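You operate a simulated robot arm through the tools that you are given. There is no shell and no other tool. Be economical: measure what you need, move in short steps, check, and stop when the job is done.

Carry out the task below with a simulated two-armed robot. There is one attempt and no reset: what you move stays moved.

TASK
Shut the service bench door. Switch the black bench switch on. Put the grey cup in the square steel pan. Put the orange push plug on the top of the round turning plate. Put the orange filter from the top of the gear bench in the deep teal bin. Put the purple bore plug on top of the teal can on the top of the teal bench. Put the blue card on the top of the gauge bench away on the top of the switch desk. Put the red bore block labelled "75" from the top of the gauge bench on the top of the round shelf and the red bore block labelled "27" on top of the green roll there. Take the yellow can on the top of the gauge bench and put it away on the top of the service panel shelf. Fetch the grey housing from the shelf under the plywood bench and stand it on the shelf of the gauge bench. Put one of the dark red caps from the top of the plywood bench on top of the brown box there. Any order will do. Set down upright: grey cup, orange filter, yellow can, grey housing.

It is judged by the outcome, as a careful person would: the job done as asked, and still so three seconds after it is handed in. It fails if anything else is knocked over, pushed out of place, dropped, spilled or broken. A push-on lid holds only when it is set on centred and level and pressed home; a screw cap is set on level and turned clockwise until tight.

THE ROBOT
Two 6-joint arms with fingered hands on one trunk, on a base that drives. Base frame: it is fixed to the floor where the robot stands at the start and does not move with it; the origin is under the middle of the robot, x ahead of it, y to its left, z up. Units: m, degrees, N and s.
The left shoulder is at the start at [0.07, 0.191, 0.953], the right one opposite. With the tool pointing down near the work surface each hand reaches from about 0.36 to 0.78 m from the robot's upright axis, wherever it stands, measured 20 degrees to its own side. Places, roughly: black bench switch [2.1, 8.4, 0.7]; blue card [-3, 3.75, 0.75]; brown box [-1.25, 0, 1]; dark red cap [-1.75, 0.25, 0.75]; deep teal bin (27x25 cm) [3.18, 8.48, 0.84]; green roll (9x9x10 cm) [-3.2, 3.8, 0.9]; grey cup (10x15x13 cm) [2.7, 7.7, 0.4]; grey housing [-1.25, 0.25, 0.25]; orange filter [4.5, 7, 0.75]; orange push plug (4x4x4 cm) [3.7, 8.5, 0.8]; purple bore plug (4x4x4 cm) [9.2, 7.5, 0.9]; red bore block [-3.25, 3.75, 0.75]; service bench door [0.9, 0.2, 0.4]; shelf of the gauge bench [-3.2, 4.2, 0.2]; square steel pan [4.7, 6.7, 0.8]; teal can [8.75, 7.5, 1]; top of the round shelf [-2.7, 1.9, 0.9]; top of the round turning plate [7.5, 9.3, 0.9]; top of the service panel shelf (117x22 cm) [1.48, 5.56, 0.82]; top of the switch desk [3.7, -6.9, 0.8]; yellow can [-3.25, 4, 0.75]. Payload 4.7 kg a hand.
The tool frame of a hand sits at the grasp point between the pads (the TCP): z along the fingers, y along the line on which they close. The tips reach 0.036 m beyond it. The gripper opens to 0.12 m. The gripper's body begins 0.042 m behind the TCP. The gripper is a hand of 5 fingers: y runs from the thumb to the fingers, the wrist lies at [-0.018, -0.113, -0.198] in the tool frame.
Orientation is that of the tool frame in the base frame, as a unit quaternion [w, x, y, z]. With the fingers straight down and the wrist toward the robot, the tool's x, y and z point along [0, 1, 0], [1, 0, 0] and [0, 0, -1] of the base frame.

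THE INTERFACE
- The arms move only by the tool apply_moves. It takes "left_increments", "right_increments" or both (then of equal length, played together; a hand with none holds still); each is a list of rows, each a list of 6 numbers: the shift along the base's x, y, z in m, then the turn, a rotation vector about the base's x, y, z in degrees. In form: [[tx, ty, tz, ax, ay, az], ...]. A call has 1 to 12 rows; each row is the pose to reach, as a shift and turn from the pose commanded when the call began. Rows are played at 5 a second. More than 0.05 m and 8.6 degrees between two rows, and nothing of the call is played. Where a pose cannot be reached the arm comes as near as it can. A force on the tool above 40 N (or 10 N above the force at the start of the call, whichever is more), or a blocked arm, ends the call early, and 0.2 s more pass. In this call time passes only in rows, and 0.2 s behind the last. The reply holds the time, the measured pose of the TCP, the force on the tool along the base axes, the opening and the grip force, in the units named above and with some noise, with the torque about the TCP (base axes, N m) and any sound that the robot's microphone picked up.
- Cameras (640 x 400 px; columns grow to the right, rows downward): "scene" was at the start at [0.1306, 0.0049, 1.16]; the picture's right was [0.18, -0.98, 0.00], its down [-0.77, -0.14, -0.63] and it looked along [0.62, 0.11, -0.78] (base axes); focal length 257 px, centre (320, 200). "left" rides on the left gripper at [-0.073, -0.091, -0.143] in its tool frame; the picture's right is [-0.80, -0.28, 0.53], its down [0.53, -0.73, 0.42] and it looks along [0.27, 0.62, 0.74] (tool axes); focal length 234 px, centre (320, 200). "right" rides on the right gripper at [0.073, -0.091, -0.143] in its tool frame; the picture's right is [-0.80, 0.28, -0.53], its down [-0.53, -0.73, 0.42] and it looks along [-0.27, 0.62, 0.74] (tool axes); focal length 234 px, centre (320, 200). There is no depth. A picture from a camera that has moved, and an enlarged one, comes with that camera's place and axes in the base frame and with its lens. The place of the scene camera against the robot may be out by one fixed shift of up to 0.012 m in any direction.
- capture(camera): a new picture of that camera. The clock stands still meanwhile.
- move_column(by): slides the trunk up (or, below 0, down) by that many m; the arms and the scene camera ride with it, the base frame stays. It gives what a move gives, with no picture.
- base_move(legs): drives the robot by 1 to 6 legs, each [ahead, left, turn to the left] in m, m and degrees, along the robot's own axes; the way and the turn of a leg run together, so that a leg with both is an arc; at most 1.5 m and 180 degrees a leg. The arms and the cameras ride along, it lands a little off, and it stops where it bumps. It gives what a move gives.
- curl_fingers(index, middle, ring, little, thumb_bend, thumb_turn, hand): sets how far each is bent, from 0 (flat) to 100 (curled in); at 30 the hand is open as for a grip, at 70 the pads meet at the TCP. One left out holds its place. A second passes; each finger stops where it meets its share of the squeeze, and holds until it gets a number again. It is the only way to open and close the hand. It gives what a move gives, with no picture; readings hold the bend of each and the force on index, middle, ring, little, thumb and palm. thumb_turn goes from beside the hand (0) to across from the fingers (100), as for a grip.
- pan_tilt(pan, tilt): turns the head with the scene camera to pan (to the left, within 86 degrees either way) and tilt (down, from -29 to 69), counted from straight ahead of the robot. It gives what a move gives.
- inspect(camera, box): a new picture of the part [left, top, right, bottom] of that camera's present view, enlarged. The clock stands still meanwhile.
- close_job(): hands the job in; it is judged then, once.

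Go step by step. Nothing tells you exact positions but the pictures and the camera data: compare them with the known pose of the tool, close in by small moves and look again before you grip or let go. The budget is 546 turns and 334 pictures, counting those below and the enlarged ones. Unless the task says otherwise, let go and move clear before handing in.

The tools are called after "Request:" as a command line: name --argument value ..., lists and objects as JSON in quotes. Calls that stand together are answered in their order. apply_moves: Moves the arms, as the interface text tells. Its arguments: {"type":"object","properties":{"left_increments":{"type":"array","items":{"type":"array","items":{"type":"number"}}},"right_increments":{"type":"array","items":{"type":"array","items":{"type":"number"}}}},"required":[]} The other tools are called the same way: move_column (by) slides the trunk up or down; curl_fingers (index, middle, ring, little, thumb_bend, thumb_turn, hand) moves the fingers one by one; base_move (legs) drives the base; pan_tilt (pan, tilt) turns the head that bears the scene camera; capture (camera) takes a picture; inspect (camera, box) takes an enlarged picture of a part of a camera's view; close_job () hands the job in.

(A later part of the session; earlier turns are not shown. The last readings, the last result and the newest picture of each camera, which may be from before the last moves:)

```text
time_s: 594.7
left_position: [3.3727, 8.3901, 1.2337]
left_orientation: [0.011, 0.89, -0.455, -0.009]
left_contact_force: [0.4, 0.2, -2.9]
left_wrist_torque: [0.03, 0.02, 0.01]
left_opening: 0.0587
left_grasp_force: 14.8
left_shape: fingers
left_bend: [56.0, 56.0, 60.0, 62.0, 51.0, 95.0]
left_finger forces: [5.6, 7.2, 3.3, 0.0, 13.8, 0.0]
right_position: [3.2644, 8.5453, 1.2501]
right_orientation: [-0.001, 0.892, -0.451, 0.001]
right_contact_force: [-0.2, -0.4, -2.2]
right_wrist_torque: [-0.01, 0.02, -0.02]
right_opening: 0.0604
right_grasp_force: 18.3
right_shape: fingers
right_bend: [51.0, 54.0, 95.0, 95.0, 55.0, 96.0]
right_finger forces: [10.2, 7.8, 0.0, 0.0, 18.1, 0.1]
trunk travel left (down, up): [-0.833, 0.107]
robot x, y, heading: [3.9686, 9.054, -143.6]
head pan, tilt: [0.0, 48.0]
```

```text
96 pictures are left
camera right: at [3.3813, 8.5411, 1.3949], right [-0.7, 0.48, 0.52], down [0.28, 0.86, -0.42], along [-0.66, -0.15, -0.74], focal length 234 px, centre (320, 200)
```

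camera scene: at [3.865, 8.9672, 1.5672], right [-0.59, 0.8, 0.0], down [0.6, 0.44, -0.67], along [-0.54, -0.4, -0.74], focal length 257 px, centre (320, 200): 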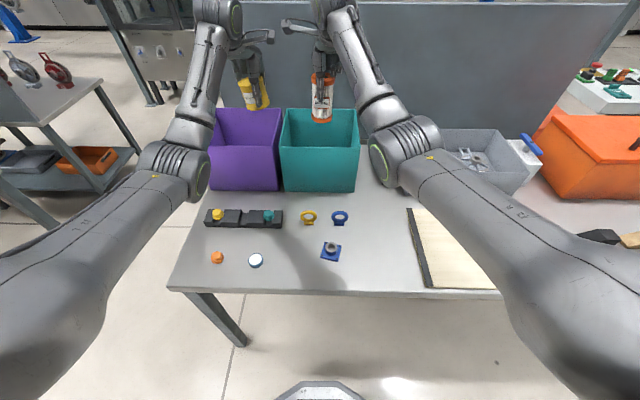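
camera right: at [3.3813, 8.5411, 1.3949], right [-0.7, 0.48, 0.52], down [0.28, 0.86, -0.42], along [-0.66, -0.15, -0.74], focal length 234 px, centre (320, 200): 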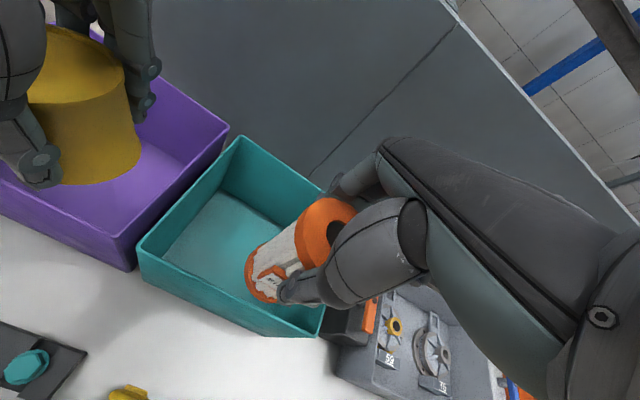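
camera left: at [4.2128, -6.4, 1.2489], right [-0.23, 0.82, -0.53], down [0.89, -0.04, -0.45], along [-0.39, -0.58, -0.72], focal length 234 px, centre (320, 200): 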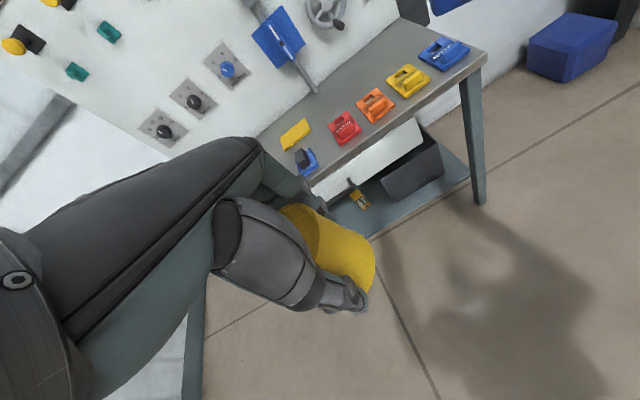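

The bin is empty. I'll advance 10 cm to centre over it and lower with the arm.

Request:
base_move --legs '[[0.095, 0, 0]]'

Request:
apply_moves --right_increments '[[0, 0, -0.045, 0, 0, 0], [0, 0, -0.09, 0, 0, 0], [0, 0, -0.135, 0, 0, 0], [0, 0, -0.18, 0, 0, 0]]'

Request:
capture --camera "right"

Request:
capture --camera "scene"

```text
time_s: 595.8
left_position: [3.3005, 8.3378, 1.2364]
left_orientation: [0.013, 0.89, -0.455, -0.009]
left_contact_force: [0.0, -0.1, -2.7]
left_wrist_torque: [-0.03, 0.01, 0.0]
left_opening: 0.0588
left_grasp_force: 14.5
left_shape: fingers
left_bend: [56.0, 56.0, 60.0, 62.0, 51.0, 95.0]
left_finger forces: [5.5, 7.2, 3.2, 0.0, 13.9, 0.0]
right_position: [3.1944, 8.4951, 1.2552]
right_orientation: [0.001, 0.892, -0.452, 0.001]
right_contact_force: [0.0, -0.1, -1.8]
right_wrist_torque: [-0.03, 0.01, -0.04]
right_opening: 0.06
right_grasp_force: 18.4
right_shape: fingers
right_bend: [51.0, 54.0, 95.0, 95.0, 55.0, 96.0]
right_finger forces: [10.2, 7.7, 0.1, 0.0, 18.2, 0.0]
trunk travel left (down, up): [-0.833, 0.107]
robot x, y, heading: [3.8875, 8.9985, -143.8]
head pan, tilt: [0.0, 48.0]
```

```text
time_s: 596.8
left_position: [3.2976, 8.3352, 1.2352]
left_orientation: [0.011, 0.89, -0.455, -0.009]
left_contact_force: [-1.1, 0.0, -4.0]
left_wrist_torque: [0.05, 0.02, 0.02]
left_opening: 0.0587
left_grasp_force: 15.3
left_shape: fingers
left_bend: [56.0, 56.0, 60.0, 62.0, 51.0, 95.0]
left_finger forces: [5.6, 7.2, 3.1, 0.1, 13.8, 0.1]
right_position: [3.1901, 8.4921, 1.072]
right_orientation: [0.0, 0.892, -0.453, 0.001]
right_contact_force: [0.5, 0.1, -1.5]
right_wrist_torque: [0.02, 0.01, -0.02]
right_opening: 0.0602
right_grasp_force: 17.7
right_shape: fingers
right_bend: [51.0, 55.0, 95.0, 95.0, 55.0, 96.0]
right_finger forces: [10.2, 7.9, 0.1, 0.0, 18.2, 0.0]
trunk travel left (down, up): [-0.833, 0.107]
robot x, y, heading: [3.888, 8.9968, -143.9]
head pan, tilt: [0.0, 48.0]
```

```text
95 pictures are left
camera right: at [3.3077, 8.4878, 1.2161], right [-0.7, 0.48, 0.52], down [0.28, 0.86, -0.43], along [-0.66, -0.15, -0.74], focal length 234 px, centre (320, 200)
```

right: 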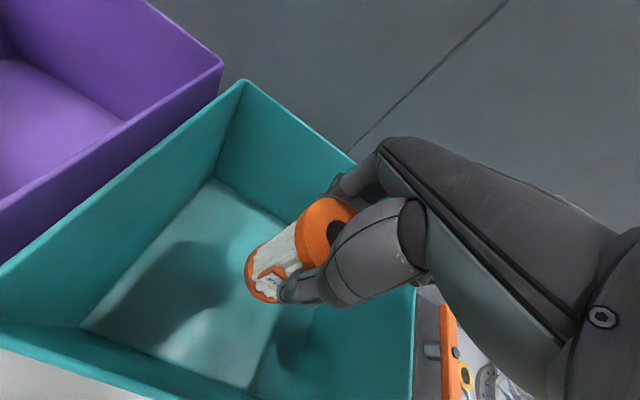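

```text
94 pictures are left
camera scene: at [3.7904, 8.9124, 1.5673], right [-0.59, 0.8, 0.0], down [0.6, 0.44, -0.67], along [-0.54, -0.4, -0.74], focal length 257 px, centre (320, 200)
```

scene: 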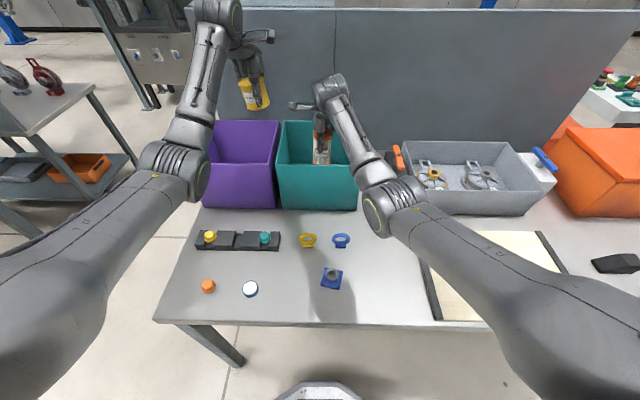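

I'll shift slightly left and back for wall clearance, then lower to the bottom.

Request:
apply_moves --right_increments '[[0.03, -0.014, 0, 0, 0, 0], [0.03, -0.014, -0.045, 0, 0, 0], [0.03, -0.014, -0.09, 0, 0, 0], [0.03, -0.014, -0.13, 0, 0, 0]]'

Request:
capture --camera "right"

```text
time_s: 597.8
left_position: [3.2968, 8.3355, 1.2352]
left_orientation: [0.011, 0.89, -0.455, -0.01]
left_contact_force: [1.0, 0.1, -3.6]
left_wrist_torque: [0.01, 0.04, 0.02]
left_opening: 0.0586
left_grasp_force: 15.1
left_shape: fingers
left_bend: [56.0, 56.0, 60.0, 62.0, 51.0, 95.0]
left_finger forces: [5.5, 7.1, 3.1, 0.1, 13.8, 0.0]
right_position: [3.221, 8.4771, 0.9467]
right_orientation: [0.001, 0.892, -0.452, 0.0]
right_contact_force: [-0.9, -1.1, 0.0]
right_wrist_torque: [-0.02, 0.06, 0.02]
right_opening: 0.06
right_grasp_force: 18.6
right_shape: fingers
right_bend: [51.0, 55.0, 95.0, 95.0, 55.0, 96.0]
right_finger forces: [10.3, 8.1, 0.0, 0.0, 18.4, 0.0]
trunk travel left (down, up): [-0.833, 0.107]
robot x, y, heading: [3.8888, 8.9998, -143.6]
head pan, tilt: [0.0, 48.0]
```

```text
93 pictures are left
camera right: at [3.3386, 8.4722, 1.0897], right [-0.7, 0.48, 0.52], down [0.28, 0.86, -0.43], along [-0.66, -0.15, -0.74], focal length 234 px, centre (320, 200)
```

right: 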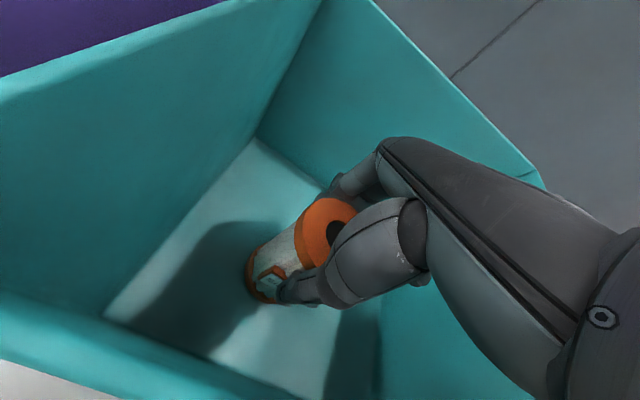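

Request:
apply_moves --right_increments '[[0, 0, -0.012, 0, 0, 0], [0, 0, -0.022, 0, 0, 0], [0, 0, -0.03, 0, 0, 0], [0, 0, -0.038, 0, 0, 0], [0, 0, -0.046, 0, 0, 0]]'

```text
time_s: 598.3
left_position: [3.2995, 8.3361, 1.2356]
left_orientation: [0.012, 0.891, -0.454, -0.009]
left_contact_force: [0.1, -0.5, -4.2]
left_wrist_torque: [0.05, 0.03, -0.03]
left_opening: 0.0587
left_grasp_force: 14.4
left_shape: fingers
left_bend: [56.0, 56.0, 60.0, 62.0, 51.0, 95.0]
left_finger forces: [5.5, 7.1, 3.2, 0.0, 13.8, 0.0]
right_position: [3.218, 8.4706, 0.9434]
right_orientation: [0.015, 0.893, -0.449, -0.006]
right_contact_force: [4.7, 3.5, 24.3]
right_wrist_torque: [0.28, 0.14, -0.05]
right_opening: 0.0599
right_grasp_force: 24.6
right_shape: fingers
right_bend: [53.0, 56.0, 95.0, 95.0, 55.0, 96.0]
right_finger forces: [8.8, 7.6, 10.3, 0.0, 22.6, 0.1]
trunk travel left (down, up): [-0.833, 0.107]
robot x, y, heading: [3.8899, 9.0007, -143.8]
head pan, tilt: [0.0, 48.0]
stopped in row 2 (right hand): the force on the tool passed its limit at 46 N (the readings are from after the stop); the commanded pose is now the measured one
```

It's on the bin floor. I'll ease up and release.

Request:
apply_moves --right_increments '[[0, 0, 0.006, 0, 0.8, 0]]'

Request:
curl_fingers --hand "right" --index 44 --middle 44 --thumb_bend 46

Request:
curl_fingers --hand "right" --index 36 --middle 36 --thumb_bend 38

Request:
apply_moves --right_increments '[[0, 0, 0.045, 0, 0, 0], [0, 0, 0.09, 0, 0, 0], [0, 0, 0.135, 0, 0, 0], [0, 0, 0.18, 0, 0, 0], [0, 0, 0.22, 0, 0, 0]]'

Request:
capture --camera "right"

```text
time_s: 598.7
left_position: [3.2986, 8.3357, 1.2357]
left_orientation: [0.012, 0.891, -0.455, -0.01]
left_contact_force: [-0.1, -0.4, -3.1]
left_wrist_torque: [0.03, 0.03, -0.01]
left_opening: 0.0585
left_grasp_force: 14.7
left_shape: fingers
left_bend: [56.0, 56.0, 60.0, 62.0, 51.0, 95.0]
left_finger forces: [5.5, 7.3, 3.2, 0.1, 13.7, 0.0]
right_position: [3.219, 8.4734, 0.9443]
right_orientation: [0.014, 0.893, -0.45, -0.009]
right_contact_force: [0.7, 0.0, 11.9]
right_wrist_torque: [-0.03, 0.08, -0.02]
right_opening: 0.06
right_grasp_force: 19.8
right_shape: fingers
right_bend: [52.0, 55.0, 95.0, 95.0, 56.0, 96.0]
right_finger forces: [10.4, 8.1, 2.9, 0.1, 19.1, 0.0]
trunk travel left (down, up): [-0.833, 0.107]
robot x, y, heading: [3.8919, 8.9988, -143.7]
head pan, tilt: [0.0, 48.0]
```

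```text
time_s: 599.7
left_position: [3.2982, 8.3361, 1.2363]
left_orientation: [0.011, 0.89, -0.455, -0.009]
left_contact_force: [0.5, 0.0, -2.2]
left_wrist_torque: [0.03, 0.0, -0.01]
left_opening: 0.0586
left_grasp_force: 14.9
left_shape: fingers
left_bend: [56.0, 56.0, 60.0, 62.0, 51.0, 95.0]
left_finger forces: [5.5, 7.2, 3.1, 0.0, 13.8, 0.0]
right_position: [3.2181, 8.4733, 0.9431]
right_orientation: [0.013, 0.893, -0.45, -0.009]
right_contact_force: [-0.5, 0.5, 7.7]
right_wrist_torque: [0.09, 0.2, -0.04]
right_opening: 0.0776
right_grasp_force: 4.0
right_shape: fingers
right_bend: [44.0, 44.0, 95.0, 95.0, 46.0, 97.0]
right_finger forces: [0.0, 0.1, 7.7, 0.0, 0.0, 0.1]
trunk travel left (down, up): [-0.833, 0.107]
robot x, y, heading: [3.8906, 8.998, -143.4]
head pan, tilt: [0.0, 48.0]
```

```text
time_s: 600.7
left_position: [3.2991, 8.3371, 1.2364]
left_orientation: [0.012, 0.89, -0.456, -0.009]
left_contact_force: [0.1, -0.6, -3.1]
left_wrist_torque: [-0.01, 0.01, 0.01]
left_opening: 0.0588
left_grasp_force: 15.0
left_shape: fingers
left_bend: [56.0, 56.0, 60.0, 62.0, 51.0, 95.0]
left_finger forces: [5.5, 7.3, 3.2, 0.0, 13.8, 0.0]
right_position: [3.218, 8.473, 0.9436]
right_orientation: [0.012, 0.893, -0.45, -0.009]
right_contact_force: [-1.0, 1.3, 5.7]
right_wrist_torque: [0.1, 0.15, -0.04]
right_opening: 0.1016
right_grasp_force: 3.8
right_shape: fingers
right_bend: [36.0, 36.0, 95.0, 95.0, 38.0, 97.0]
right_finger forces: [0.1, 0.0, 6.4, 0.1, 0.0, 0.0]
trunk travel left (down, up): [-0.833, 0.107]
robot x, y, heading: [3.8895, 8.9985, -143.7]
head pan, tilt: [0.0, 48.0]
```

```text
time_s: 601.9
left_position: [3.2978, 8.3345, 1.2358]
left_orientation: [0.012, 0.89, -0.456, -0.01]
left_contact_force: [0.5, 0.2, -3.5]
left_wrist_torque: [0.0, 0.04, -0.01]
left_opening: 0.0587
left_grasp_force: 14.5
left_shape: fingers
left_bend: [56.0, 56.0, 60.0, 62.0, 51.0, 95.0]
left_finger forces: [5.5, 7.1, 3.3, 0.0, 13.8, 0.0]
right_position: [3.2177, 8.4765, 1.1657]
right_orientation: [0.012, 0.893, -0.45, -0.008]
right_contact_force: [0.7, -0.2, -0.4]
right_wrist_torque: [0.01, 0.0, 0.0]
right_opening: 0.1016
right_grasp_force: 0.1
right_shape: fingers
right_bend: [36.0, 36.0, 95.0, 95.0, 38.0, 97.0]
right_finger forces: [0.0, 0.0, 0.0, 0.1, 0.1, 0.0]
trunk travel left (down, up): [-0.833, 0.107]
robot x, y, heading: [3.8902, 8.9976, -143.5]
head pan, tilt: [0.0, 48.0]
```

```text
92 pictures are left
camera right: at [3.3387, 8.4743, 1.3054], right [-0.69, 0.49, 0.54], down [0.26, 0.86, -0.44], along [-0.68, -0.17, -0.72], focal length 234 px, centre (320, 200)
```

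right: 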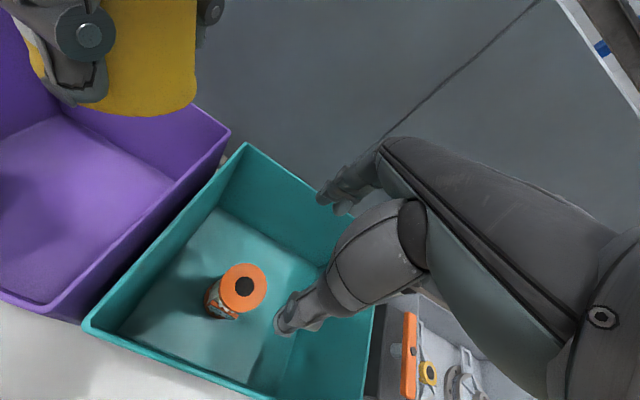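

Filter stands upright in the teal bin. Next I'll move over the orange push plug at ≈(3.725, 8.44).

Request:
base_move --legs '[[-0.385, 0, 0], [0, 0.335, 0]]'

Request:
curl_fingers --hand "right" --index 40 --middle 40 --ring 40 --little 40 --thumb_bend 40

Request:
capture --camera "right"

Request:
capture --camera "scene"

```text
time_s: 606.2
left_position: [3.812, 8.3002, 1.2346]
left_orientation: [0.012, 0.89, -0.455, -0.009]
left_contact_force: [-0.2, 0.2, -2.6]
left_wrist_torque: [0.02, 0.0, 0.03]
left_opening: 0.0588
left_grasp_force: 14.2
left_shape: fingers
left_bend: [56.0, 56.0, 60.0, 62.0, 51.0, 95.0]
left_finger forces: [5.6, 7.3, 3.3, 0.1, 13.8, 0.0]
right_position: [3.731, 8.4408, 1.1643]
right_orientation: [0.013, 0.893, -0.451, -0.009]
right_contact_force: [-0.5, 0.1, -1.5]
right_wrist_torque: [-0.05, 0.0, 0.01]
right_opening: 0.1014
right_grasp_force: 0.0
right_shape: fingers
right_bend: [36.0, 36.0, 95.0, 95.0, 38.0, 97.0]
right_finger forces: [0.0, 0.0, 0.0, 0.1, 0.0, 0.0]
trunk travel left (down, up): [-0.833, 0.107]
robot x, y, heading: [4.4025, 8.9632, -143.5]
head pan, tilt: [0.0, 48.0]
```

```text
time_s: 607.2
left_position: [3.8123, 8.2994, 1.2352]
left_orientation: [0.011, 0.89, -0.455, -0.009]
left_contact_force: [-0.2, 0.0, -3.4]
left_wrist_torque: [-0.01, 0.06, -0.01]
left_opening: 0.0589
left_grasp_force: 14.8
left_shape: fingers
left_bend: [56.0, 56.0, 60.0, 62.0, 51.0, 95.0]
left_finger forces: [5.5, 7.2, 3.2, 0.1, 13.8, 0.0]
right_position: [3.7317, 8.4392, 1.1637]
right_orientation: [0.013, 0.893, -0.45, -0.007]
right_contact_force: [-0.3, 0.4, 0.2]
right_wrist_torque: [-0.04, 0.02, -0.04]
right_opening: 0.0936
right_grasp_force: 0.2
right_shape: fingers
right_bend: [40.0, 40.0, 40.0, 40.0, 40.0, 97.0]
right_finger forces: [0.0, 0.0, 0.0, 0.1, 0.0, 0.0]
trunk travel left (down, up): [-0.833, 0.107]
robot x, y, heading: [4.407, 8.9663, -143.5]
head pan, tilt: [0.0, 48.0]
```

```text
91 pictures are left
camera right: at [3.8521, 8.4375, 1.3049], right [-0.69, 0.49, 0.54], down [0.26, 0.86, -0.44], along [-0.68, -0.17, -0.72], focal length 234 px, centre (320, 200)
```

right: 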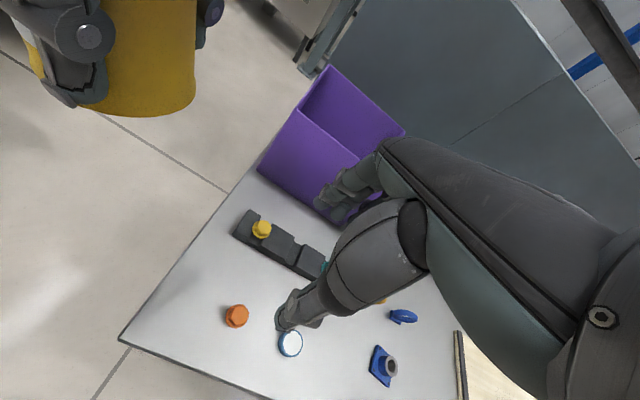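

```text
90 pictures are left
camera scene: at [4.3051, 8.8769, 1.5673], right [-0.59, 0.8, 0.0], down [0.6, 0.44, -0.67], along [-0.54, -0.4, -0.74], focal length 257 px, centre (320, 200)
```

scene: 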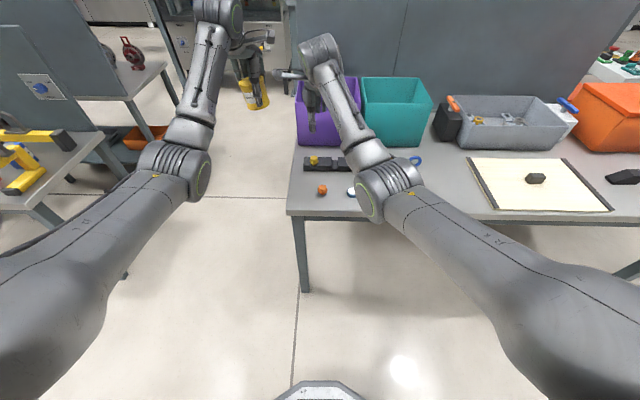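

Plug ≈(3.722, 8.465). I'll align and lower with trunk and arm.

Request:
move_column --by -0.14

Request:
apply_moves --right_increments '[[-0.008, 0.022, -0.03, 0, 0, 0], [-0.008, 0.022, -0.07, 0, 0, 0], [-0.008, 0.022, -0.1, 0, 0, 0]]'

Request:
capture --camera "right"

```text
time_s: 608.9
left_position: [3.8114, 8.2996, 1.0956]
left_orientation: [0.011, 0.89, -0.455, -0.009]
left_contact_force: [-0.4, -0.5, -3.6]
left_wrist_torque: [-0.01, 0.05, 0.02]
left_opening: 0.059
left_grasp_force: 14.9
left_shape: fingers
left_bend: [56.0, 56.0, 60.0, 62.0, 51.0, 95.0]
left_finger forces: [5.5, 7.1, 3.2, 0.0, 13.8, 0.0]
right_position: [3.7317, 8.4407, 1.0247]
right_orientation: [0.013, 0.893, -0.45, -0.008]
right_contact_force: [0.3, 0.1, 0.0]
right_wrist_torque: [0.02, 0.02, -0.02]
right_opening: 0.0938
right_grasp_force: 0.1
right_shape: fingers
right_bend: [40.0, 40.0, 40.0, 40.0, 40.0, 97.0]
right_finger forces: [0.0, 0.0, 0.0, 0.0, 0.1, 0.0]
trunk travel left (down, up): [-0.693, 0.247]
robot x, y, heading: [4.4041, 8.9641, -143.4]
head pan, tilt: [0.0, 48.0]
```

```text
time_s: 609.7
left_position: [3.8126, 8.2985, 1.0954]
left_orientation: [0.012, 0.891, -0.455, -0.009]
left_contact_force: [-0.2, 0.0, -3.6]
left_wrist_torque: [0.0, 0.01, 0.04]
left_opening: 0.0589
left_grasp_force: 15.2
left_shape: fingers
left_bend: [56.0, 56.0, 60.0, 62.0, 51.0, 95.0]
left_finger forces: [5.5, 7.3, 3.2, 0.0, 13.7, 0.0]
right_position: [3.7223, 8.4616, 0.9237]
right_orientation: [0.014, 0.893, -0.45, -0.01]
right_contact_force: [-0.6, 1.0, -1.1]
right_wrist_torque: [0.03, -0.02, -0.02]
right_opening: 0.0938
right_grasp_force: 0.1
right_shape: fingers
right_bend: [40.0, 40.0, 40.0, 40.0, 40.0, 97.0]
right_finger forces: [0.0, 0.0, 0.0, 0.0, 0.1, 0.0]
trunk travel left (down, up): [-0.693, 0.247]
robot x, y, heading: [4.4051, 8.9658, -143.6]
head pan, tilt: [0.0, 48.0]
```

```text
89 pictures are left
camera right: at [3.8437, 8.4596, 1.065], right [-0.69, 0.49, 0.54], down [0.26, 0.86, -0.45], along [-0.68, -0.17, -0.72], focal length 234 px, centre (320, 200)
```

right: 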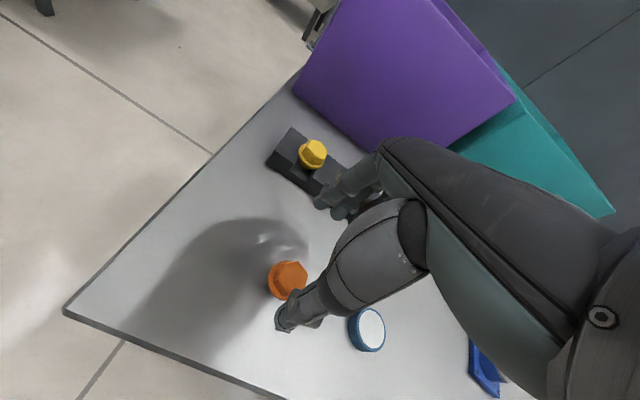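

Request:
apply_moves --right_increments '[[-0.007, 0.014, -0.03, 0, 0, 0], [-0.007, 0.014, -0.06, 0, 0, 0]]'

Request:
capture --camera "right"

```text
time_s: 610.3
left_position: [3.8125, 8.2994, 1.0952]
left_orientation: [0.01, 0.891, -0.454, -0.01]
left_contact_force: [-0.3, -0.2, -2.5]
left_wrist_torque: [0.02, 0.01, 0.02]
left_opening: 0.0588
left_grasp_force: 15.6
left_shape: fingers
left_bend: [56.0, 56.0, 60.0, 62.0, 51.0, 95.0]
left_finger forces: [5.5, 7.1, 3.1, 0.0, 13.9, 0.1]
right_position: [3.7176, 8.4776, 0.8638]
right_orientation: [0.013, 0.893, -0.45, -0.009]
right_contact_force: [1.0, -0.8, -0.5]
right_wrist_torque: [0.02, 0.01, -0.01]
right_opening: 0.0937
right_grasp_force: 0.1
right_shape: fingers
right_bend: [40.0, 40.0, 40.0, 40.0, 40.0, 97.0]
right_finger forces: [0.1, 0.1, 0.1, 0.0, 0.0, 0.0]
trunk travel left (down, up): [-0.693, 0.247]
robot x, y, heading: [4.4034, 8.9673, -143.7]
head pan, tilt: [0.0, 48.0]
```

```text
88 pictures are left
camera right: at [3.8374, 8.4744, 1.0038], right [-0.69, 0.49, 0.54], down [0.26, 0.86, -0.44], along [-0.68, -0.17, -0.72], focal length 234 px, centre (320, 200)
```

right: 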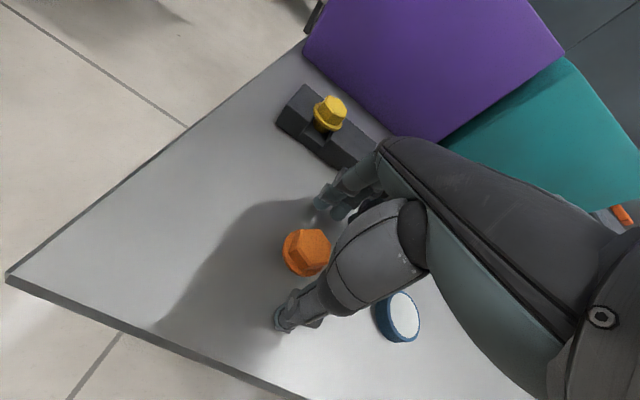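

Request:
apply_moves --right_increments '[[0, 0, -0.008, 0, 0, 0]]'

Request:
curl_fingers --hand "right" --index 75 --middle 75 --thumb_bend 75

Request:
apply_moves --right_increments '[[0, 0, 0.03, 0, 0, 0], [0, 0, 0.06, 0, 0, 0]]'

Request:
capture --camera "right"

```text
time_s: 610.7
left_position: [3.8129, 8.3007, 1.0958]
left_orientation: [0.012, 0.891, -0.455, -0.01]
left_contact_force: [0.0, 0.2, -3.5]
left_wrist_torque: [0.0, 0.06, 0.01]
left_opening: 0.0587
left_grasp_force: 14.4
left_shape: fingers
left_bend: [56.0, 56.0, 60.0, 62.0, 51.0, 95.0]
left_finger forces: [5.5, 7.1, 3.2, 0.0, 13.8, 0.1]
right_position: [3.7157, 8.4768, 0.8581]
right_orientation: [0.016, 0.893, -0.45, -0.01]
right_contact_force: [-1.3, -0.8, 7.7]
right_wrist_torque: [0.26, -0.32, -0.04]
right_opening: 0.094
right_grasp_force: 4.1
right_shape: fingers
right_bend: [40.0, 40.0, 40.0, 40.0, 40.0, 98.0]
right_finger forces: [0.1, 0.5, 0.1, 0.0, 7.8, 0.0]
trunk travel left (down, up): [-0.693, 0.247]
robot x, y, heading: [4.4054, 8.9628, -143.3]
head pan, tilt: [0.0, 48.0]
```

```text
time_s: 611.7
left_position: [3.8152, 8.3012, 1.0992]
left_orientation: [0.014, 0.891, -0.455, -0.009]
left_contact_force: [0.5, 0.0, -4.1]
left_wrist_torque: [0.0, 0.06, 0.0]
left_opening: 0.0588
left_grasp_force: 14.6
left_shape: fingers
left_bend: [56.0, 56.0, 60.0, 62.0, 51.0, 95.0]
left_finger forces: [5.5, 7.1, 3.3, 0.1, 13.8, 0.0]
right_position: [3.7195, 8.4788, 0.8593]
right_orientation: [0.016, 0.892, -0.451, -0.01]
right_contact_force: [4.8, 5.4, 25.8]
right_wrist_torque: [0.49, -0.98, 0.11]
right_opening: 0.0266
right_grasp_force: 27.3
right_shape: fingers
right_bend: [72.0, 74.0, 40.0, 40.0, 64.0, 97.0]
right_finger forces: [11.8, 2.3, 0.0, 0.1, 40.3, 0.0]
trunk travel left (down, up): [-0.693, 0.247]
robot x, y, heading: [4.4021, 8.9661, -143.5]
head pan, tilt: [0.0, 48.0]
```

```text
time_s: 612.3
left_position: [3.8142, 8.2994, 1.0974]
left_orientation: [0.012, 0.89, -0.455, -0.009]
left_contact_force: [0.3, 0.7, -3.5]
left_wrist_torque: [0.0, 0.05, -0.01]
left_opening: 0.0587
left_grasp_force: 14.5
left_shape: fingers
left_bend: [56.0, 56.0, 60.0, 62.0, 51.0, 95.0]
left_finger forces: [5.4, 7.2, 3.2, 0.0, 13.8, 0.0]
right_position: [3.7181, 8.4778, 0.9165]
right_orientation: [0.012, 0.893, -0.451, -0.009]
right_contact_force: [0.5, 1.1, 0.1]
right_wrist_torque: [0.0, 0.05, -0.01]
right_opening: 0.025
right_grasp_force: 14.0
right_shape: fingers
right_bend: [73.0, 75.0, 40.0, 40.0, 67.0, 97.0]
right_finger forces: [13.0, 1.7, 0.0, 0.0, 13.1, 0.0]
trunk travel left (down, up): [-0.693, 0.247]
robot x, y, heading: [4.4018, 8.9639, -143.5]
head pan, tilt: [0.0, 48.0]
```

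```text
87 pictures are left
camera right: at [3.8394, 8.475, 1.0571], right [-0.69, 0.49, 0.54], down [0.26, 0.86, -0.44], along [-0.68, -0.16, -0.72], focal length 234 px, centre (320, 200)
```

right: 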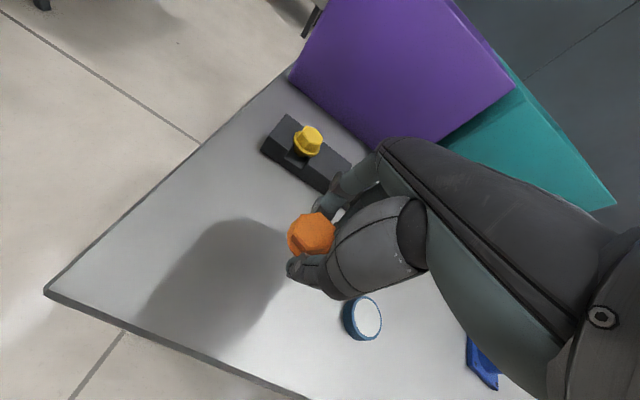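

Plug secured. I'll raise it, back off and turn east toward the turning plate.

Request:
apply_moves --right_increments '[[0, 0, 0.045, 0, 0, 0], [0, 0, 0.09, 0, 0, 0], [0, 0, 0.135, 0, 0, 0], [0, 0, 0.18, 0, 0, 0]]'

Request:
base_move --legs '[[-0.3, 0, 0], [0, 0, 143]]'

Request:
pan_tilt --pan 0 --tilt 20

Request:
capture --camera "scene"

```text
time_s: 613.3
left_position: [3.8124, 8.2997, 1.0962]
left_orientation: [0.012, 0.891, -0.454, -0.009]
left_contact_force: [0.4, -0.2, -3.3]
left_wrist_torque: [0.04, 0.04, -0.03]
left_opening: 0.0589
left_grasp_force: 15.0
left_shape: fingers
left_bend: [56.0, 56.0, 60.0, 62.0, 51.0, 95.0]
left_finger forces: [5.4, 7.2, 3.2, 0.1, 13.8, 0.0]
right_position: [3.718, 8.4772, 1.0969]
right_orientation: [0.013, 0.893, -0.449, -0.01]
right_contact_force: [-0.4, -0.4, -0.2]
right_wrist_torque: [0.01, 0.04, 0.0]
right_opening: 0.0249
right_grasp_force: 13.3
right_shape: fingers
right_bend: [73.0, 75.0, 40.0, 40.0, 67.0, 97.0]
right_finger forces: [13.0, 1.8, 0.0, 0.0, 12.9, 0.0]
trunk travel left (down, up): [-0.693, 0.247]
robot x, y, heading: [4.4053, 8.9623, -143.4]
head pan, tilt: [0.0, 48.0]
```

```text
time_s: 615.2
left_position: [3.9912, 8.4549, 1.0973]
left_orientation: [0.012, 0.887, -0.462, -0.009]
left_contact_force: [0.1, 0.1, -3.8]
left_wrist_torque: [-0.02, 0.02, 0.0]
left_opening: 0.0586
left_grasp_force: 14.9
left_shape: fingers
left_bend: [56.0, 56.0, 60.0, 62.0, 51.0, 95.0]
left_finger forces: [5.7, 7.4, 3.3, 0.0, 14.0, 0.0]
right_position: [3.9011, 8.6326, 1.1008]
right_orientation: [0.016, 0.89, -0.456, -0.01]
right_contact_force: [-0.5, 0.4, -0.2]
right_wrist_torque: [0.0, 0.01, 0.01]
right_opening: 0.0248
right_grasp_force: 14.2
right_shape: fingers
right_bend: [73.0, 75.0, 40.0, 40.0, 67.0, 97.0]
right_finger forces: [12.9, 1.6, 0.1, 0.0, 12.9, 0.0]
trunk travel left (down, up): [-0.693, 0.247]
robot x, y, heading: [4.5931, 9.1109, -144.3]
head pan, tilt: [0.0, 48.0]
stopped in leg 1: the robot was blocked; the commanded pose is now the measured one
```

```text
time_s: 616.1
left_position: [3.9902, 8.455, 1.0985]
left_orientation: [0.014, 0.887, -0.462, -0.01]
left_contact_force: [-0.8, -1.2, -3.4]
left_wrist_torque: [0.02, 0.06, 0.01]
left_opening: 0.0585
left_grasp_force: 15.2
left_shape: fingers
left_bend: [56.0, 56.0, 60.0, 62.0, 51.0, 95.0]
left_finger forces: [5.6, 7.3, 3.1, 0.0, 14.0, 0.1]
right_position: [3.9005, 8.6318, 1.1004]
right_orientation: [0.016, 0.89, -0.457, -0.01]
right_contact_force: [-0.5, 0.4, -0.1]
right_wrist_torque: [0.01, 0.02, -0.02]
right_opening: 0.0248
right_grasp_force: 13.9
right_shape: fingers
right_bend: [73.0, 75.0, 40.0, 40.0, 67.0, 97.0]
right_finger forces: [12.9, 1.6, 0.1, 0.0, 13.0, 0.1]
trunk travel left (down, up): [-0.693, 0.247]
robot x, y, heading: [4.5931, 9.1123, -144.5]
head pan, tilt: [0.0, 20.0]
```

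```text
86 pictures are left
camera scene: at [4.4819, 9.0174, 1.4702], right [-0.58, 0.81, 0.0], down [0.28, 0.2, -0.94], along [-0.77, -0.54, -0.34], focal length 257 px, centre (320, 200)
```

scene: 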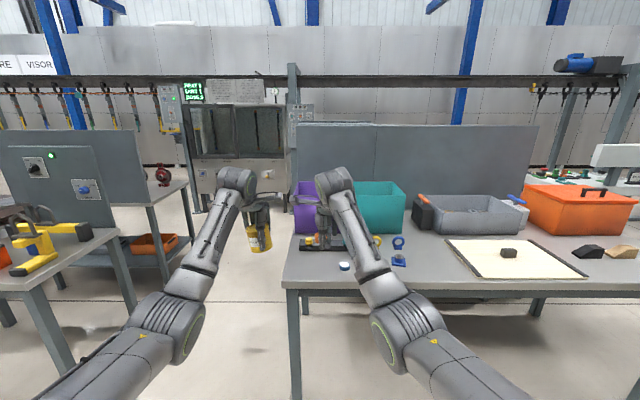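

Something is behind me. I'll move left to the known-clear spot, then turn.

Request:
base_move --legs '[[0.04, 0, 0], [0, 0.5, 0], [0, 0, 100]]'

Request:
pan_tilt --pan 40 --tilt 22

Request:
capture --camera "scene"

```text
time_s: 623.9
left_position: [5.5857, 8.1919, 1.0971]
left_orientation: [0.015, 0.927, 0.374, 0.004]
left_contact_force: [0.2, 1.7, -3.6]
left_wrist_torque: [-0.04, 0.01, -0.02]
left_opening: 0.059
left_grasp_force: 15.2
left_shape: fingers
left_bend: [56.0, 56.0, 60.0, 62.0, 51.0, 95.0]
left_finger forces: [6.0, 7.6, 3.4, 0.0, 14.2, 0.0]
right_position: [5.4252, 8.0752, 1.0993]
right_orientation: [0.016, 0.924, 0.381, 0.005]
right_contact_force: [-0.2, -0.5, 0.0]
right_wrist_torque: [-0.02, 0.02, 0.0]
right_opening: 0.0241
right_grasp_force: 13.2
right_shape: fingers
right_bend: [73.0, 75.0, 40.0, 40.0, 67.0, 97.0]
right_finger forces: [12.7, 1.5, 0.0, 0.0, 12.3, 0.0]
trunk travel left (down, up): [-0.693, 0.247]
robot x, y, heading: [4.8449, 8.6835, -45.3]
head pan, tilt: [0.0, 20.0]
```

```text
time_s: 624.9
left_position: [5.5865, 8.1918, 1.0969]
left_orientation: [0.016, 0.927, 0.375, 0.004]
left_contact_force: [1.0, 0.3, -4.1]
left_wrist_torque: [-0.02, 0.01, -0.01]
left_opening: 0.0588
left_grasp_force: 15.6
left_shape: fingers
left_bend: [56.0, 56.0, 60.0, 62.0, 51.0, 95.0]
left_finger forces: [6.0, 7.6, 3.4, 0.0, 14.2, 0.0]
right_position: [5.4257, 8.0747, 1.0994]
right_orientation: [0.017, 0.924, 0.381, 0.005]
right_contact_force: [0.4, -0.3, -0.6]
right_wrist_torque: [0.01, -0.01, 0.03]
right_opening: 0.024
right_grasp_force: 13.5
right_shape: fingers
right_bend: [73.0, 75.0, 40.0, 40.0, 67.0, 97.0]
right_finger forces: [12.7, 1.5, 0.0, 0.0, 12.2, 0.0]
trunk travel left (down, up): [-0.693, 0.247]
robot x, y, heading: [4.8435, 8.6865, -45.5]
head pan, tilt: [40.0, 22.0]
```

```text
85 pictures are left
camera scene: at [4.9787, 8.6305, 1.4669], right [-0.1, -1.0, 0.0], down [-0.37, 0.04, -0.93], along [0.92, -0.09, -0.38], focal length 257 px, centre (320, 200)
```

scene: 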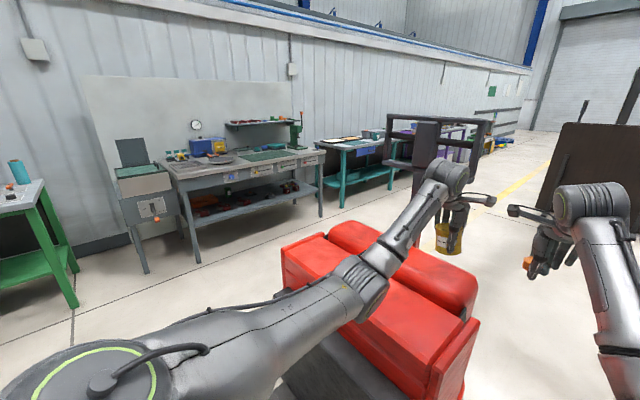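

The red truck blocks the direct way. I'll turn back to the known orientation, retrace the clear track past the truck's south end, then turn to face the east benches.

Request:
base_move --legs '[[0, 0, -99], [0, 0.8, 0], [0, 0.8, 0], [-1.0, 0, 0], [0, 0, 179]]'

Request:
pan_tilt --pan 0 --tilt 20

Request:
capture --camera "scene"

```text
time_s: 632.2
left_position: [4.5054, 7.6129, 1.0943]
left_orientation: [0.011, 0.908, -0.418, -0.01]
left_contact_force: [0.5, 0.0, -4.1]
left_wrist_torque: [0.06, 0.09, -0.03]
left_opening: 0.0589
left_grasp_force: 15.8
left_shape: fingers
left_bend: [56.0, 56.0, 60.0, 62.0, 51.0, 95.0]
left_finger forces: [6.0, 7.7, 3.7, 0.0, 14.3, 0.0]
right_position: [4.3969, 7.7804, 1.0984]
right_orientation: [0.014, 0.911, -0.412, -0.01]
right_contact_force: [0.2, -0.1, -0.3]
right_wrist_torque: [0.03, 0.06, -0.02]
right_opening: 0.0232
right_grasp_force: 13.1
right_shape: fingers
right_bend: [73.0, 75.0, 40.0, 40.0, 68.0, 97.0]
right_finger forces: [12.5, 1.3, 0.0, 0.0, 11.7, 0.0]
trunk travel left (down, up): [-0.693, 0.247]
robot x, y, heading: [5.0424, 8.3275, -138.8]
head pan, tilt: [40.0, 22.0]
stopped in leg 2: the robot was blocked; the commanded pose is now the measured one
```

```text
time_s: 633.3
left_position: [4.5043, 7.6158, 1.0956]
left_orientation: [0.012, 0.908, -0.419, -0.009]
left_contact_force: [0.0, -0.1, -2.6]
left_wrist_torque: [0.02, 0.04, 0.02]
left_opening: 0.0589
left_grasp_force: 15.8
left_shape: fingers
left_bend: [56.0, 56.0, 60.0, 62.0, 51.0, 95.0]
left_finger forces: [6.1, 7.7, 3.4, 0.1, 14.3, 0.1]
right_position: [4.3945, 7.7823, 1.0983]
right_orientation: [0.014, 0.911, -0.413, -0.009]
right_contact_force: [0.0, 0.1, -0.5]
right_wrist_torque: [-0.02, -0.01, 0.01]
right_opening: 0.0232
right_grasp_force: 13.0
right_shape: fingers
right_bend: [73.0, 75.0, 40.0, 40.0, 68.0, 97.0]
right_finger forces: [12.5, 1.3, 0.0, 0.0, 11.9, 0.1]
trunk travel left (down, up): [-0.693, 0.247]
robot x, y, heading: [5.0386, 8.3235, -138.8]
head pan, tilt: [0.0, 20.0]
```

```text
84 pictures are left
camera scene: at [4.9363, 8.2212, 1.4701], right [-0.66, 0.75, 0.0], down [0.26, 0.23, -0.94], along [-0.71, -0.62, -0.34], focal length 257 px, centre (320, 200)
```

scene: 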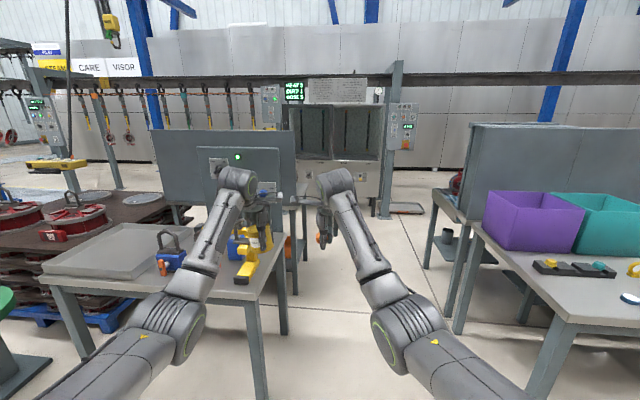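

I see a clear passage straight ahead, between the gear bench and the cup bench, to the washer. I'll deliver the can that way first.

Request:
base_move --legs '[[0.5, -0.12, 0], [0.5, -0.13, 0], [0, 0, -8.5], [0.9, 0, 0]]'

Request:
capture --camera "scene"

```text
time_s: 643.8
left_position: [2.7172, 6.7957, 1.0964]
left_orientation: [0.012, 0.867, -0.499, -0.01]
left_contact_force: [-1.3, -0.4, -4.0]
left_wrist_torque: [0.02, 0.01, -0.02]
left_opening: 0.0589
left_grasp_force: 15.8
left_shape: fingers
left_bend: [56.0, 56.0, 60.0, 62.0, 51.0, 95.0]
left_finger forces: [6.0, 7.7, 3.5, 0.1, 14.3, 0.0]
right_position: [2.641, 6.9803, 1.0979]
right_orientation: [0.013, 0.87, -0.493, -0.011]
right_contact_force: [0.3, 0.2, -0.4]
right_wrist_torque: [0.02, 0.0, 0.0]
right_opening: 0.0235
right_grasp_force: 12.0
right_shape: fingers
right_bend: [73.0, 75.0, 40.0, 40.0, 68.0, 97.0]
right_finger forces: [12.5, 1.3, 0.0, 0.0, 11.7, 0.1]
trunk travel left (down, up): [-0.693, 0.247]
robot x, y, heading: [3.3705, 7.3986, -149.2]
head pan, tilt: [0.0, 20.0]
```

```text
83 pictures are left
camera scene: at [3.2528, 7.3149, 1.4702], right [-0.51, 0.86, 0.0], down [0.29, 0.18, -0.94], along [-0.81, -0.48, -0.34], focal length 257 px, centre (320, 200)
```

scene: 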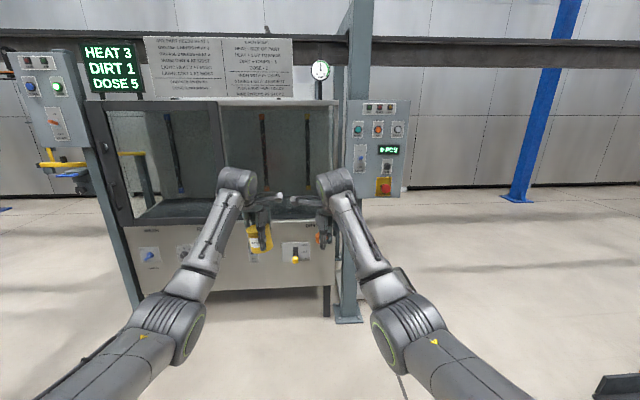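

The right side of the washer is open. I'll move left a bit, turn to ~167°, and pass between the washer's corner post and the cup bench.

Request:
base_move --legs '[[0, 0.27, 0], [0.38, 0, 0], [0, 0, -44], [0.8, 0, 0]]'

Request:
pan_tilt --pan 30 --tilt 25

Request:
capture --camera "scene"

```text
time_s: 653.8
left_position: [1.5034, 7.1924, 1.0959]
left_orientation: [-0.006, -0.613, 0.79, 0.014]
left_contact_force: [0.7, 0.2, -3.0]
left_wrist_torque: [0.02, 0.04, 0.02]
left_opening: 0.0588
left_grasp_force: 15.8
left_shape: fingers
left_bend: [56.0, 56.0, 60.0, 62.0, 51.0, 95.0]
left_finger forces: [5.9, 7.8, 3.6, 0.0, 14.3, 0.1]
right_position: [1.5778, 7.3771, 1.0985]
right_orientation: [-0.008, -0.618, 0.786, 0.015]
right_contact_force: [0.8, 0.2, 0.5]
right_wrist_torque: [0.0, -0.01, 0.01]
right_opening: 0.0227
right_grasp_force: 12.5
right_shape: fingers
right_bend: [73.0, 75.0, 40.0, 40.0, 68.0, 97.0]
right_finger forces: [12.3, 1.1, 0.0, 0.0, 11.5, 0.1]
trunk travel left (down, up): [-0.693, 0.247]
robot x, y, heading: [2.3955, 7.1609, 166.1]
head pan, tilt: [0.0, 20.0]
```

```text
time_s: 654.8
left_position: [1.5049, 7.1931, 1.0967]
left_orientation: [-0.006, -0.612, 0.791, 0.014]
left_contact_force: [-0.5, 0.1, -3.1]
left_wrist_torque: [0.01, 0.0, -0.01]
left_opening: 0.0589
left_grasp_force: 15.6
left_shape: fingers
left_bend: [56.0, 56.0, 60.0, 62.0, 51.0, 95.0]
left_finger forces: [6.1, 7.8, 3.7, 0.0, 14.3, 0.1]
right_position: [1.579, 7.3774, 1.0973]
right_orientation: [-0.008, -0.618, 0.786, 0.015]
right_contact_force: [-0.1, 1.2, 0.6]
right_wrist_torque: [0.01, 0.01, 0.01]
right_opening: 0.0227
right_grasp_force: 12.8
right_shape: fingers
right_bend: [73.0, 75.0, 40.0, 40.0, 68.0, 97.0]
right_finger forces: [12.2, 1.2, 0.0, 0.0, 11.4, 0.1]
trunk travel left (down, up): [-0.693, 0.247]
robot x, y, heading: [2.3931, 7.1628, 166.2]
head pan, tilt: [30.0, 25.0]
```

```text
82 pictures are left
camera scene: at [2.2607, 7.1394, 1.4621], right [-0.28, 0.96, 0.0], down [0.41, 0.12, -0.91], along [-0.87, -0.25, -0.42], focal length 257 px, centre (320, 200)
```

scene: 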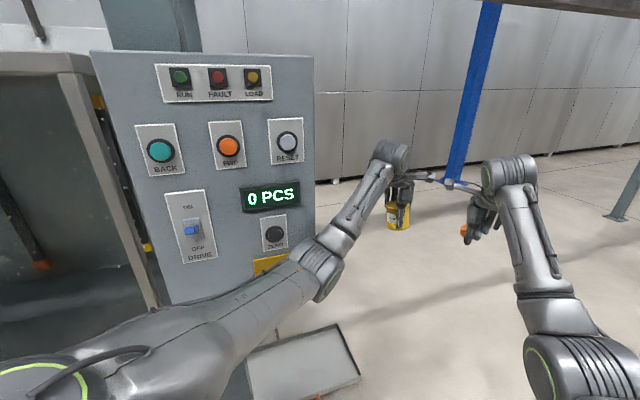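

The washer's button panel is close to my left arm, so I'll drift right while going ahead.

Request:
base_move --legs '[[0.1, -0.15, 0], [1.2, 0, 0], [0, 0, 50]]'

Request:
pan_tilt --pan 55 --tilt 20

Request:
capture --camera "scene"

```text
time_s: 664.3
left_position: [0.5868, 6.9495, 1.0962]
left_orientation: [0.012, 0.89, -0.455, -0.01]
left_contact_force: [0.3, 0.0, -3.1]
left_wrist_torque: [0.05, 0.03, -0.01]
left_opening: 0.0585
left_grasp_force: 15.2
left_shape: fingers
left_bend: [56.0, 56.0, 60.0, 62.0, 51.0, 95.0]
left_finger forces: [5.7, 7.6, 3.5, 0.0, 13.6, 0.1]
right_position: [0.4926, 7.1234, 1.0978]
right_orientation: [0.013, 0.894, -0.448, -0.011]
right_contact_force: [-0.3, -0.1, -1.0]
right_wrist_torque: [0.0, 0.0, 0.0]
right_opening: 0.0225
right_grasp_force: 12.5
right_shape: fingers
right_bend: [74.0, 75.0, 40.0, 40.0, 68.0, 97.0]
right_finger forces: [12.2, 1.1, 0.0, 0.0, 11.2, 0.0]
trunk travel left (down, up): [-0.693, 0.247]
robot x, y, heading: [1.1767, 7.6139, -143.3]
head pan, tilt: [30.0, 25.0]
```

```text
time_s: 665.2
left_position: [0.5862, 6.949, 1.0956]
left_orientation: [0.011, 0.89, -0.455, -0.009]
left_contact_force: [-1.0, -0.5, -4.6]
left_wrist_torque: [-0.01, 0.08, -0.02]
left_opening: 0.0582
left_grasp_force: 15.1
left_shape: fingers
left_bend: [56.0, 56.0, 60.0, 62.0, 51.0, 95.0]
left_finger forces: [5.8, 7.6, 3.5, 0.1, 13.5, 0.1]
right_position: [0.4906, 7.1244, 1.0985]
right_orientation: [0.014, 0.894, -0.449, -0.01]
right_contact_force: [0.3, -0.3, -0.7]
right_wrist_torque: [0.02, -0.04, 0.0]
right_opening: 0.0223
right_grasp_force: 12.3
right_shape: fingers
right_bend: [74.0, 75.0, 40.0, 40.0, 68.0, 97.0]
right_finger forces: [12.3, 1.1, 0.0, 0.0, 11.2, 0.0]
trunk travel left (down, up): [-0.693, 0.247]
robot x, y, heading: [1.1737, 7.6145, -143.5]
head pan, tilt: [55.0, 20.0]
```

```text
81 pictures are left
camera scene: at [1.1438, 7.4807, 1.4701], right [-1.0, -0.03, 0.0], down [-0.01, 0.34, -0.94], along [0.03, -0.94, -0.34], focal length 257 px, centre (320, 200)
```

scene: 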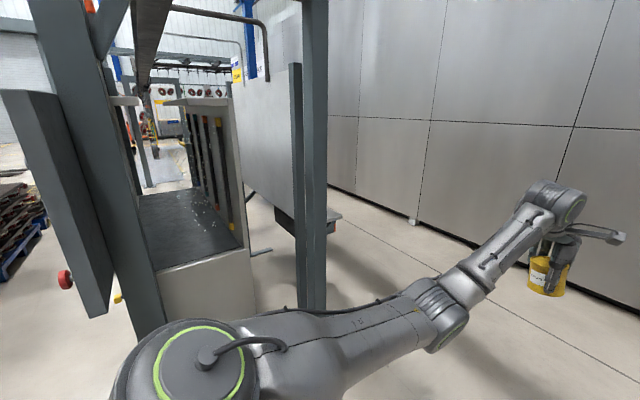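

The service panel stands behind the washer with its shelf on the wall side. I'll go around into the wall corridor, turn to face the shelf, and strafe to it.

Request:
base_move --legs '[[0, 0, 10], [1.5, 0, 0], [0, 0, 169], [-0.6, 0, 0], [0, -1.1, 0], [0, -0.6, 0]]'

Request:
pan_tilt --pan 0 --tilt 25

Request:
capture --camera "scene"

```text
time_s: 692.0
left_position: [1.2357, 5.4123, 1.0962]
left_orientation: [0.009, 0.468, 0.884, 0.012]
left_contact_force: [0.4, -1.0, -3.6]
left_wrist_torque: [-0.04, -0.05, -0.01]
left_opening: 0.0587
left_grasp_force: 15.8
left_shape: fingers
left_bend: [56.0, 56.0, 60.0, 62.0, 51.0, 95.0]
left_finger forces: [6.1, 7.9, 3.9, 0.1, 14.1, 0.0]
right_position: [1.3249, 5.2334, 1.0984]
right_orientation: [0.01, 0.461, 0.887, 0.014]
right_contact_force: [0.8, -0.1, -0.4]
right_wrist_torque: [-0.01, 0.0, -0.02]
right_opening: 0.021
right_grasp_force: 12.0
right_shape: fingers
right_bend: [74.0, 75.0, 40.0, 40.0, 69.0, 97.0]
right_finger forces: [11.8, 0.9, 0.0, 0.0, 10.4, 0.1]
trunk travel left (down, up): [-0.693, 0.247]
robot x, y, heading: [0.6236, 4.7598, 35.0]
head pan, tilt: [55.0, 20.0]
```

```text
time_s: 693.2
left_position: [1.2363, 5.4108, 1.0961]
left_orientation: [0.01, 0.467, 0.884, 0.012]
left_contact_force: [0.1, 0.3, -2.4]
left_wrist_torque: [-0.02, 0.0, -0.01]
left_opening: 0.0584
left_grasp_force: 16.3
left_shape: fingers
left_bend: [56.0, 56.0, 60.0, 62.0, 51.0, 95.0]
left_finger forces: [6.1, 8.1, 3.9, 0.1, 14.2, 0.1]
right_position: [1.3255, 5.2332, 1.0978]
right_orientation: [0.011, 0.461, 0.887, 0.013]
right_contact_force: [0.6, 0.5, -0.1]
right_wrist_torque: [0.0, -0.02, -0.01]
right_opening: 0.0213
right_grasp_force: 11.6
right_shape: fingers
right_bend: [74.0, 75.0, 40.0, 40.0, 69.0, 97.0]
right_finger forces: [11.8, 0.9, 0.0, 0.0, 10.4, 0.0]
trunk travel left (down, up): [-0.693, 0.247]
robot x, y, heading: [0.6249, 4.7644, 35.3]
head pan, tilt: [0.0, 25.0]
```

```text
80 pictures are left
camera scene: at [0.7487, 4.8375, 1.462], right [0.57, -0.82, 0.0], down [-0.35, -0.24, -0.91], along [0.74, 0.52, -0.42], focal length 257 px, centre (320, 200)
```

scene: 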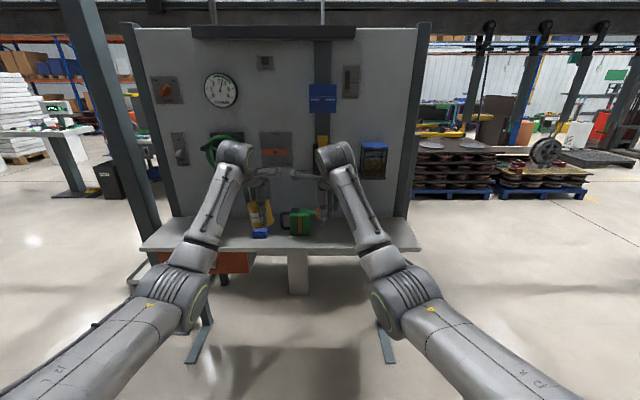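

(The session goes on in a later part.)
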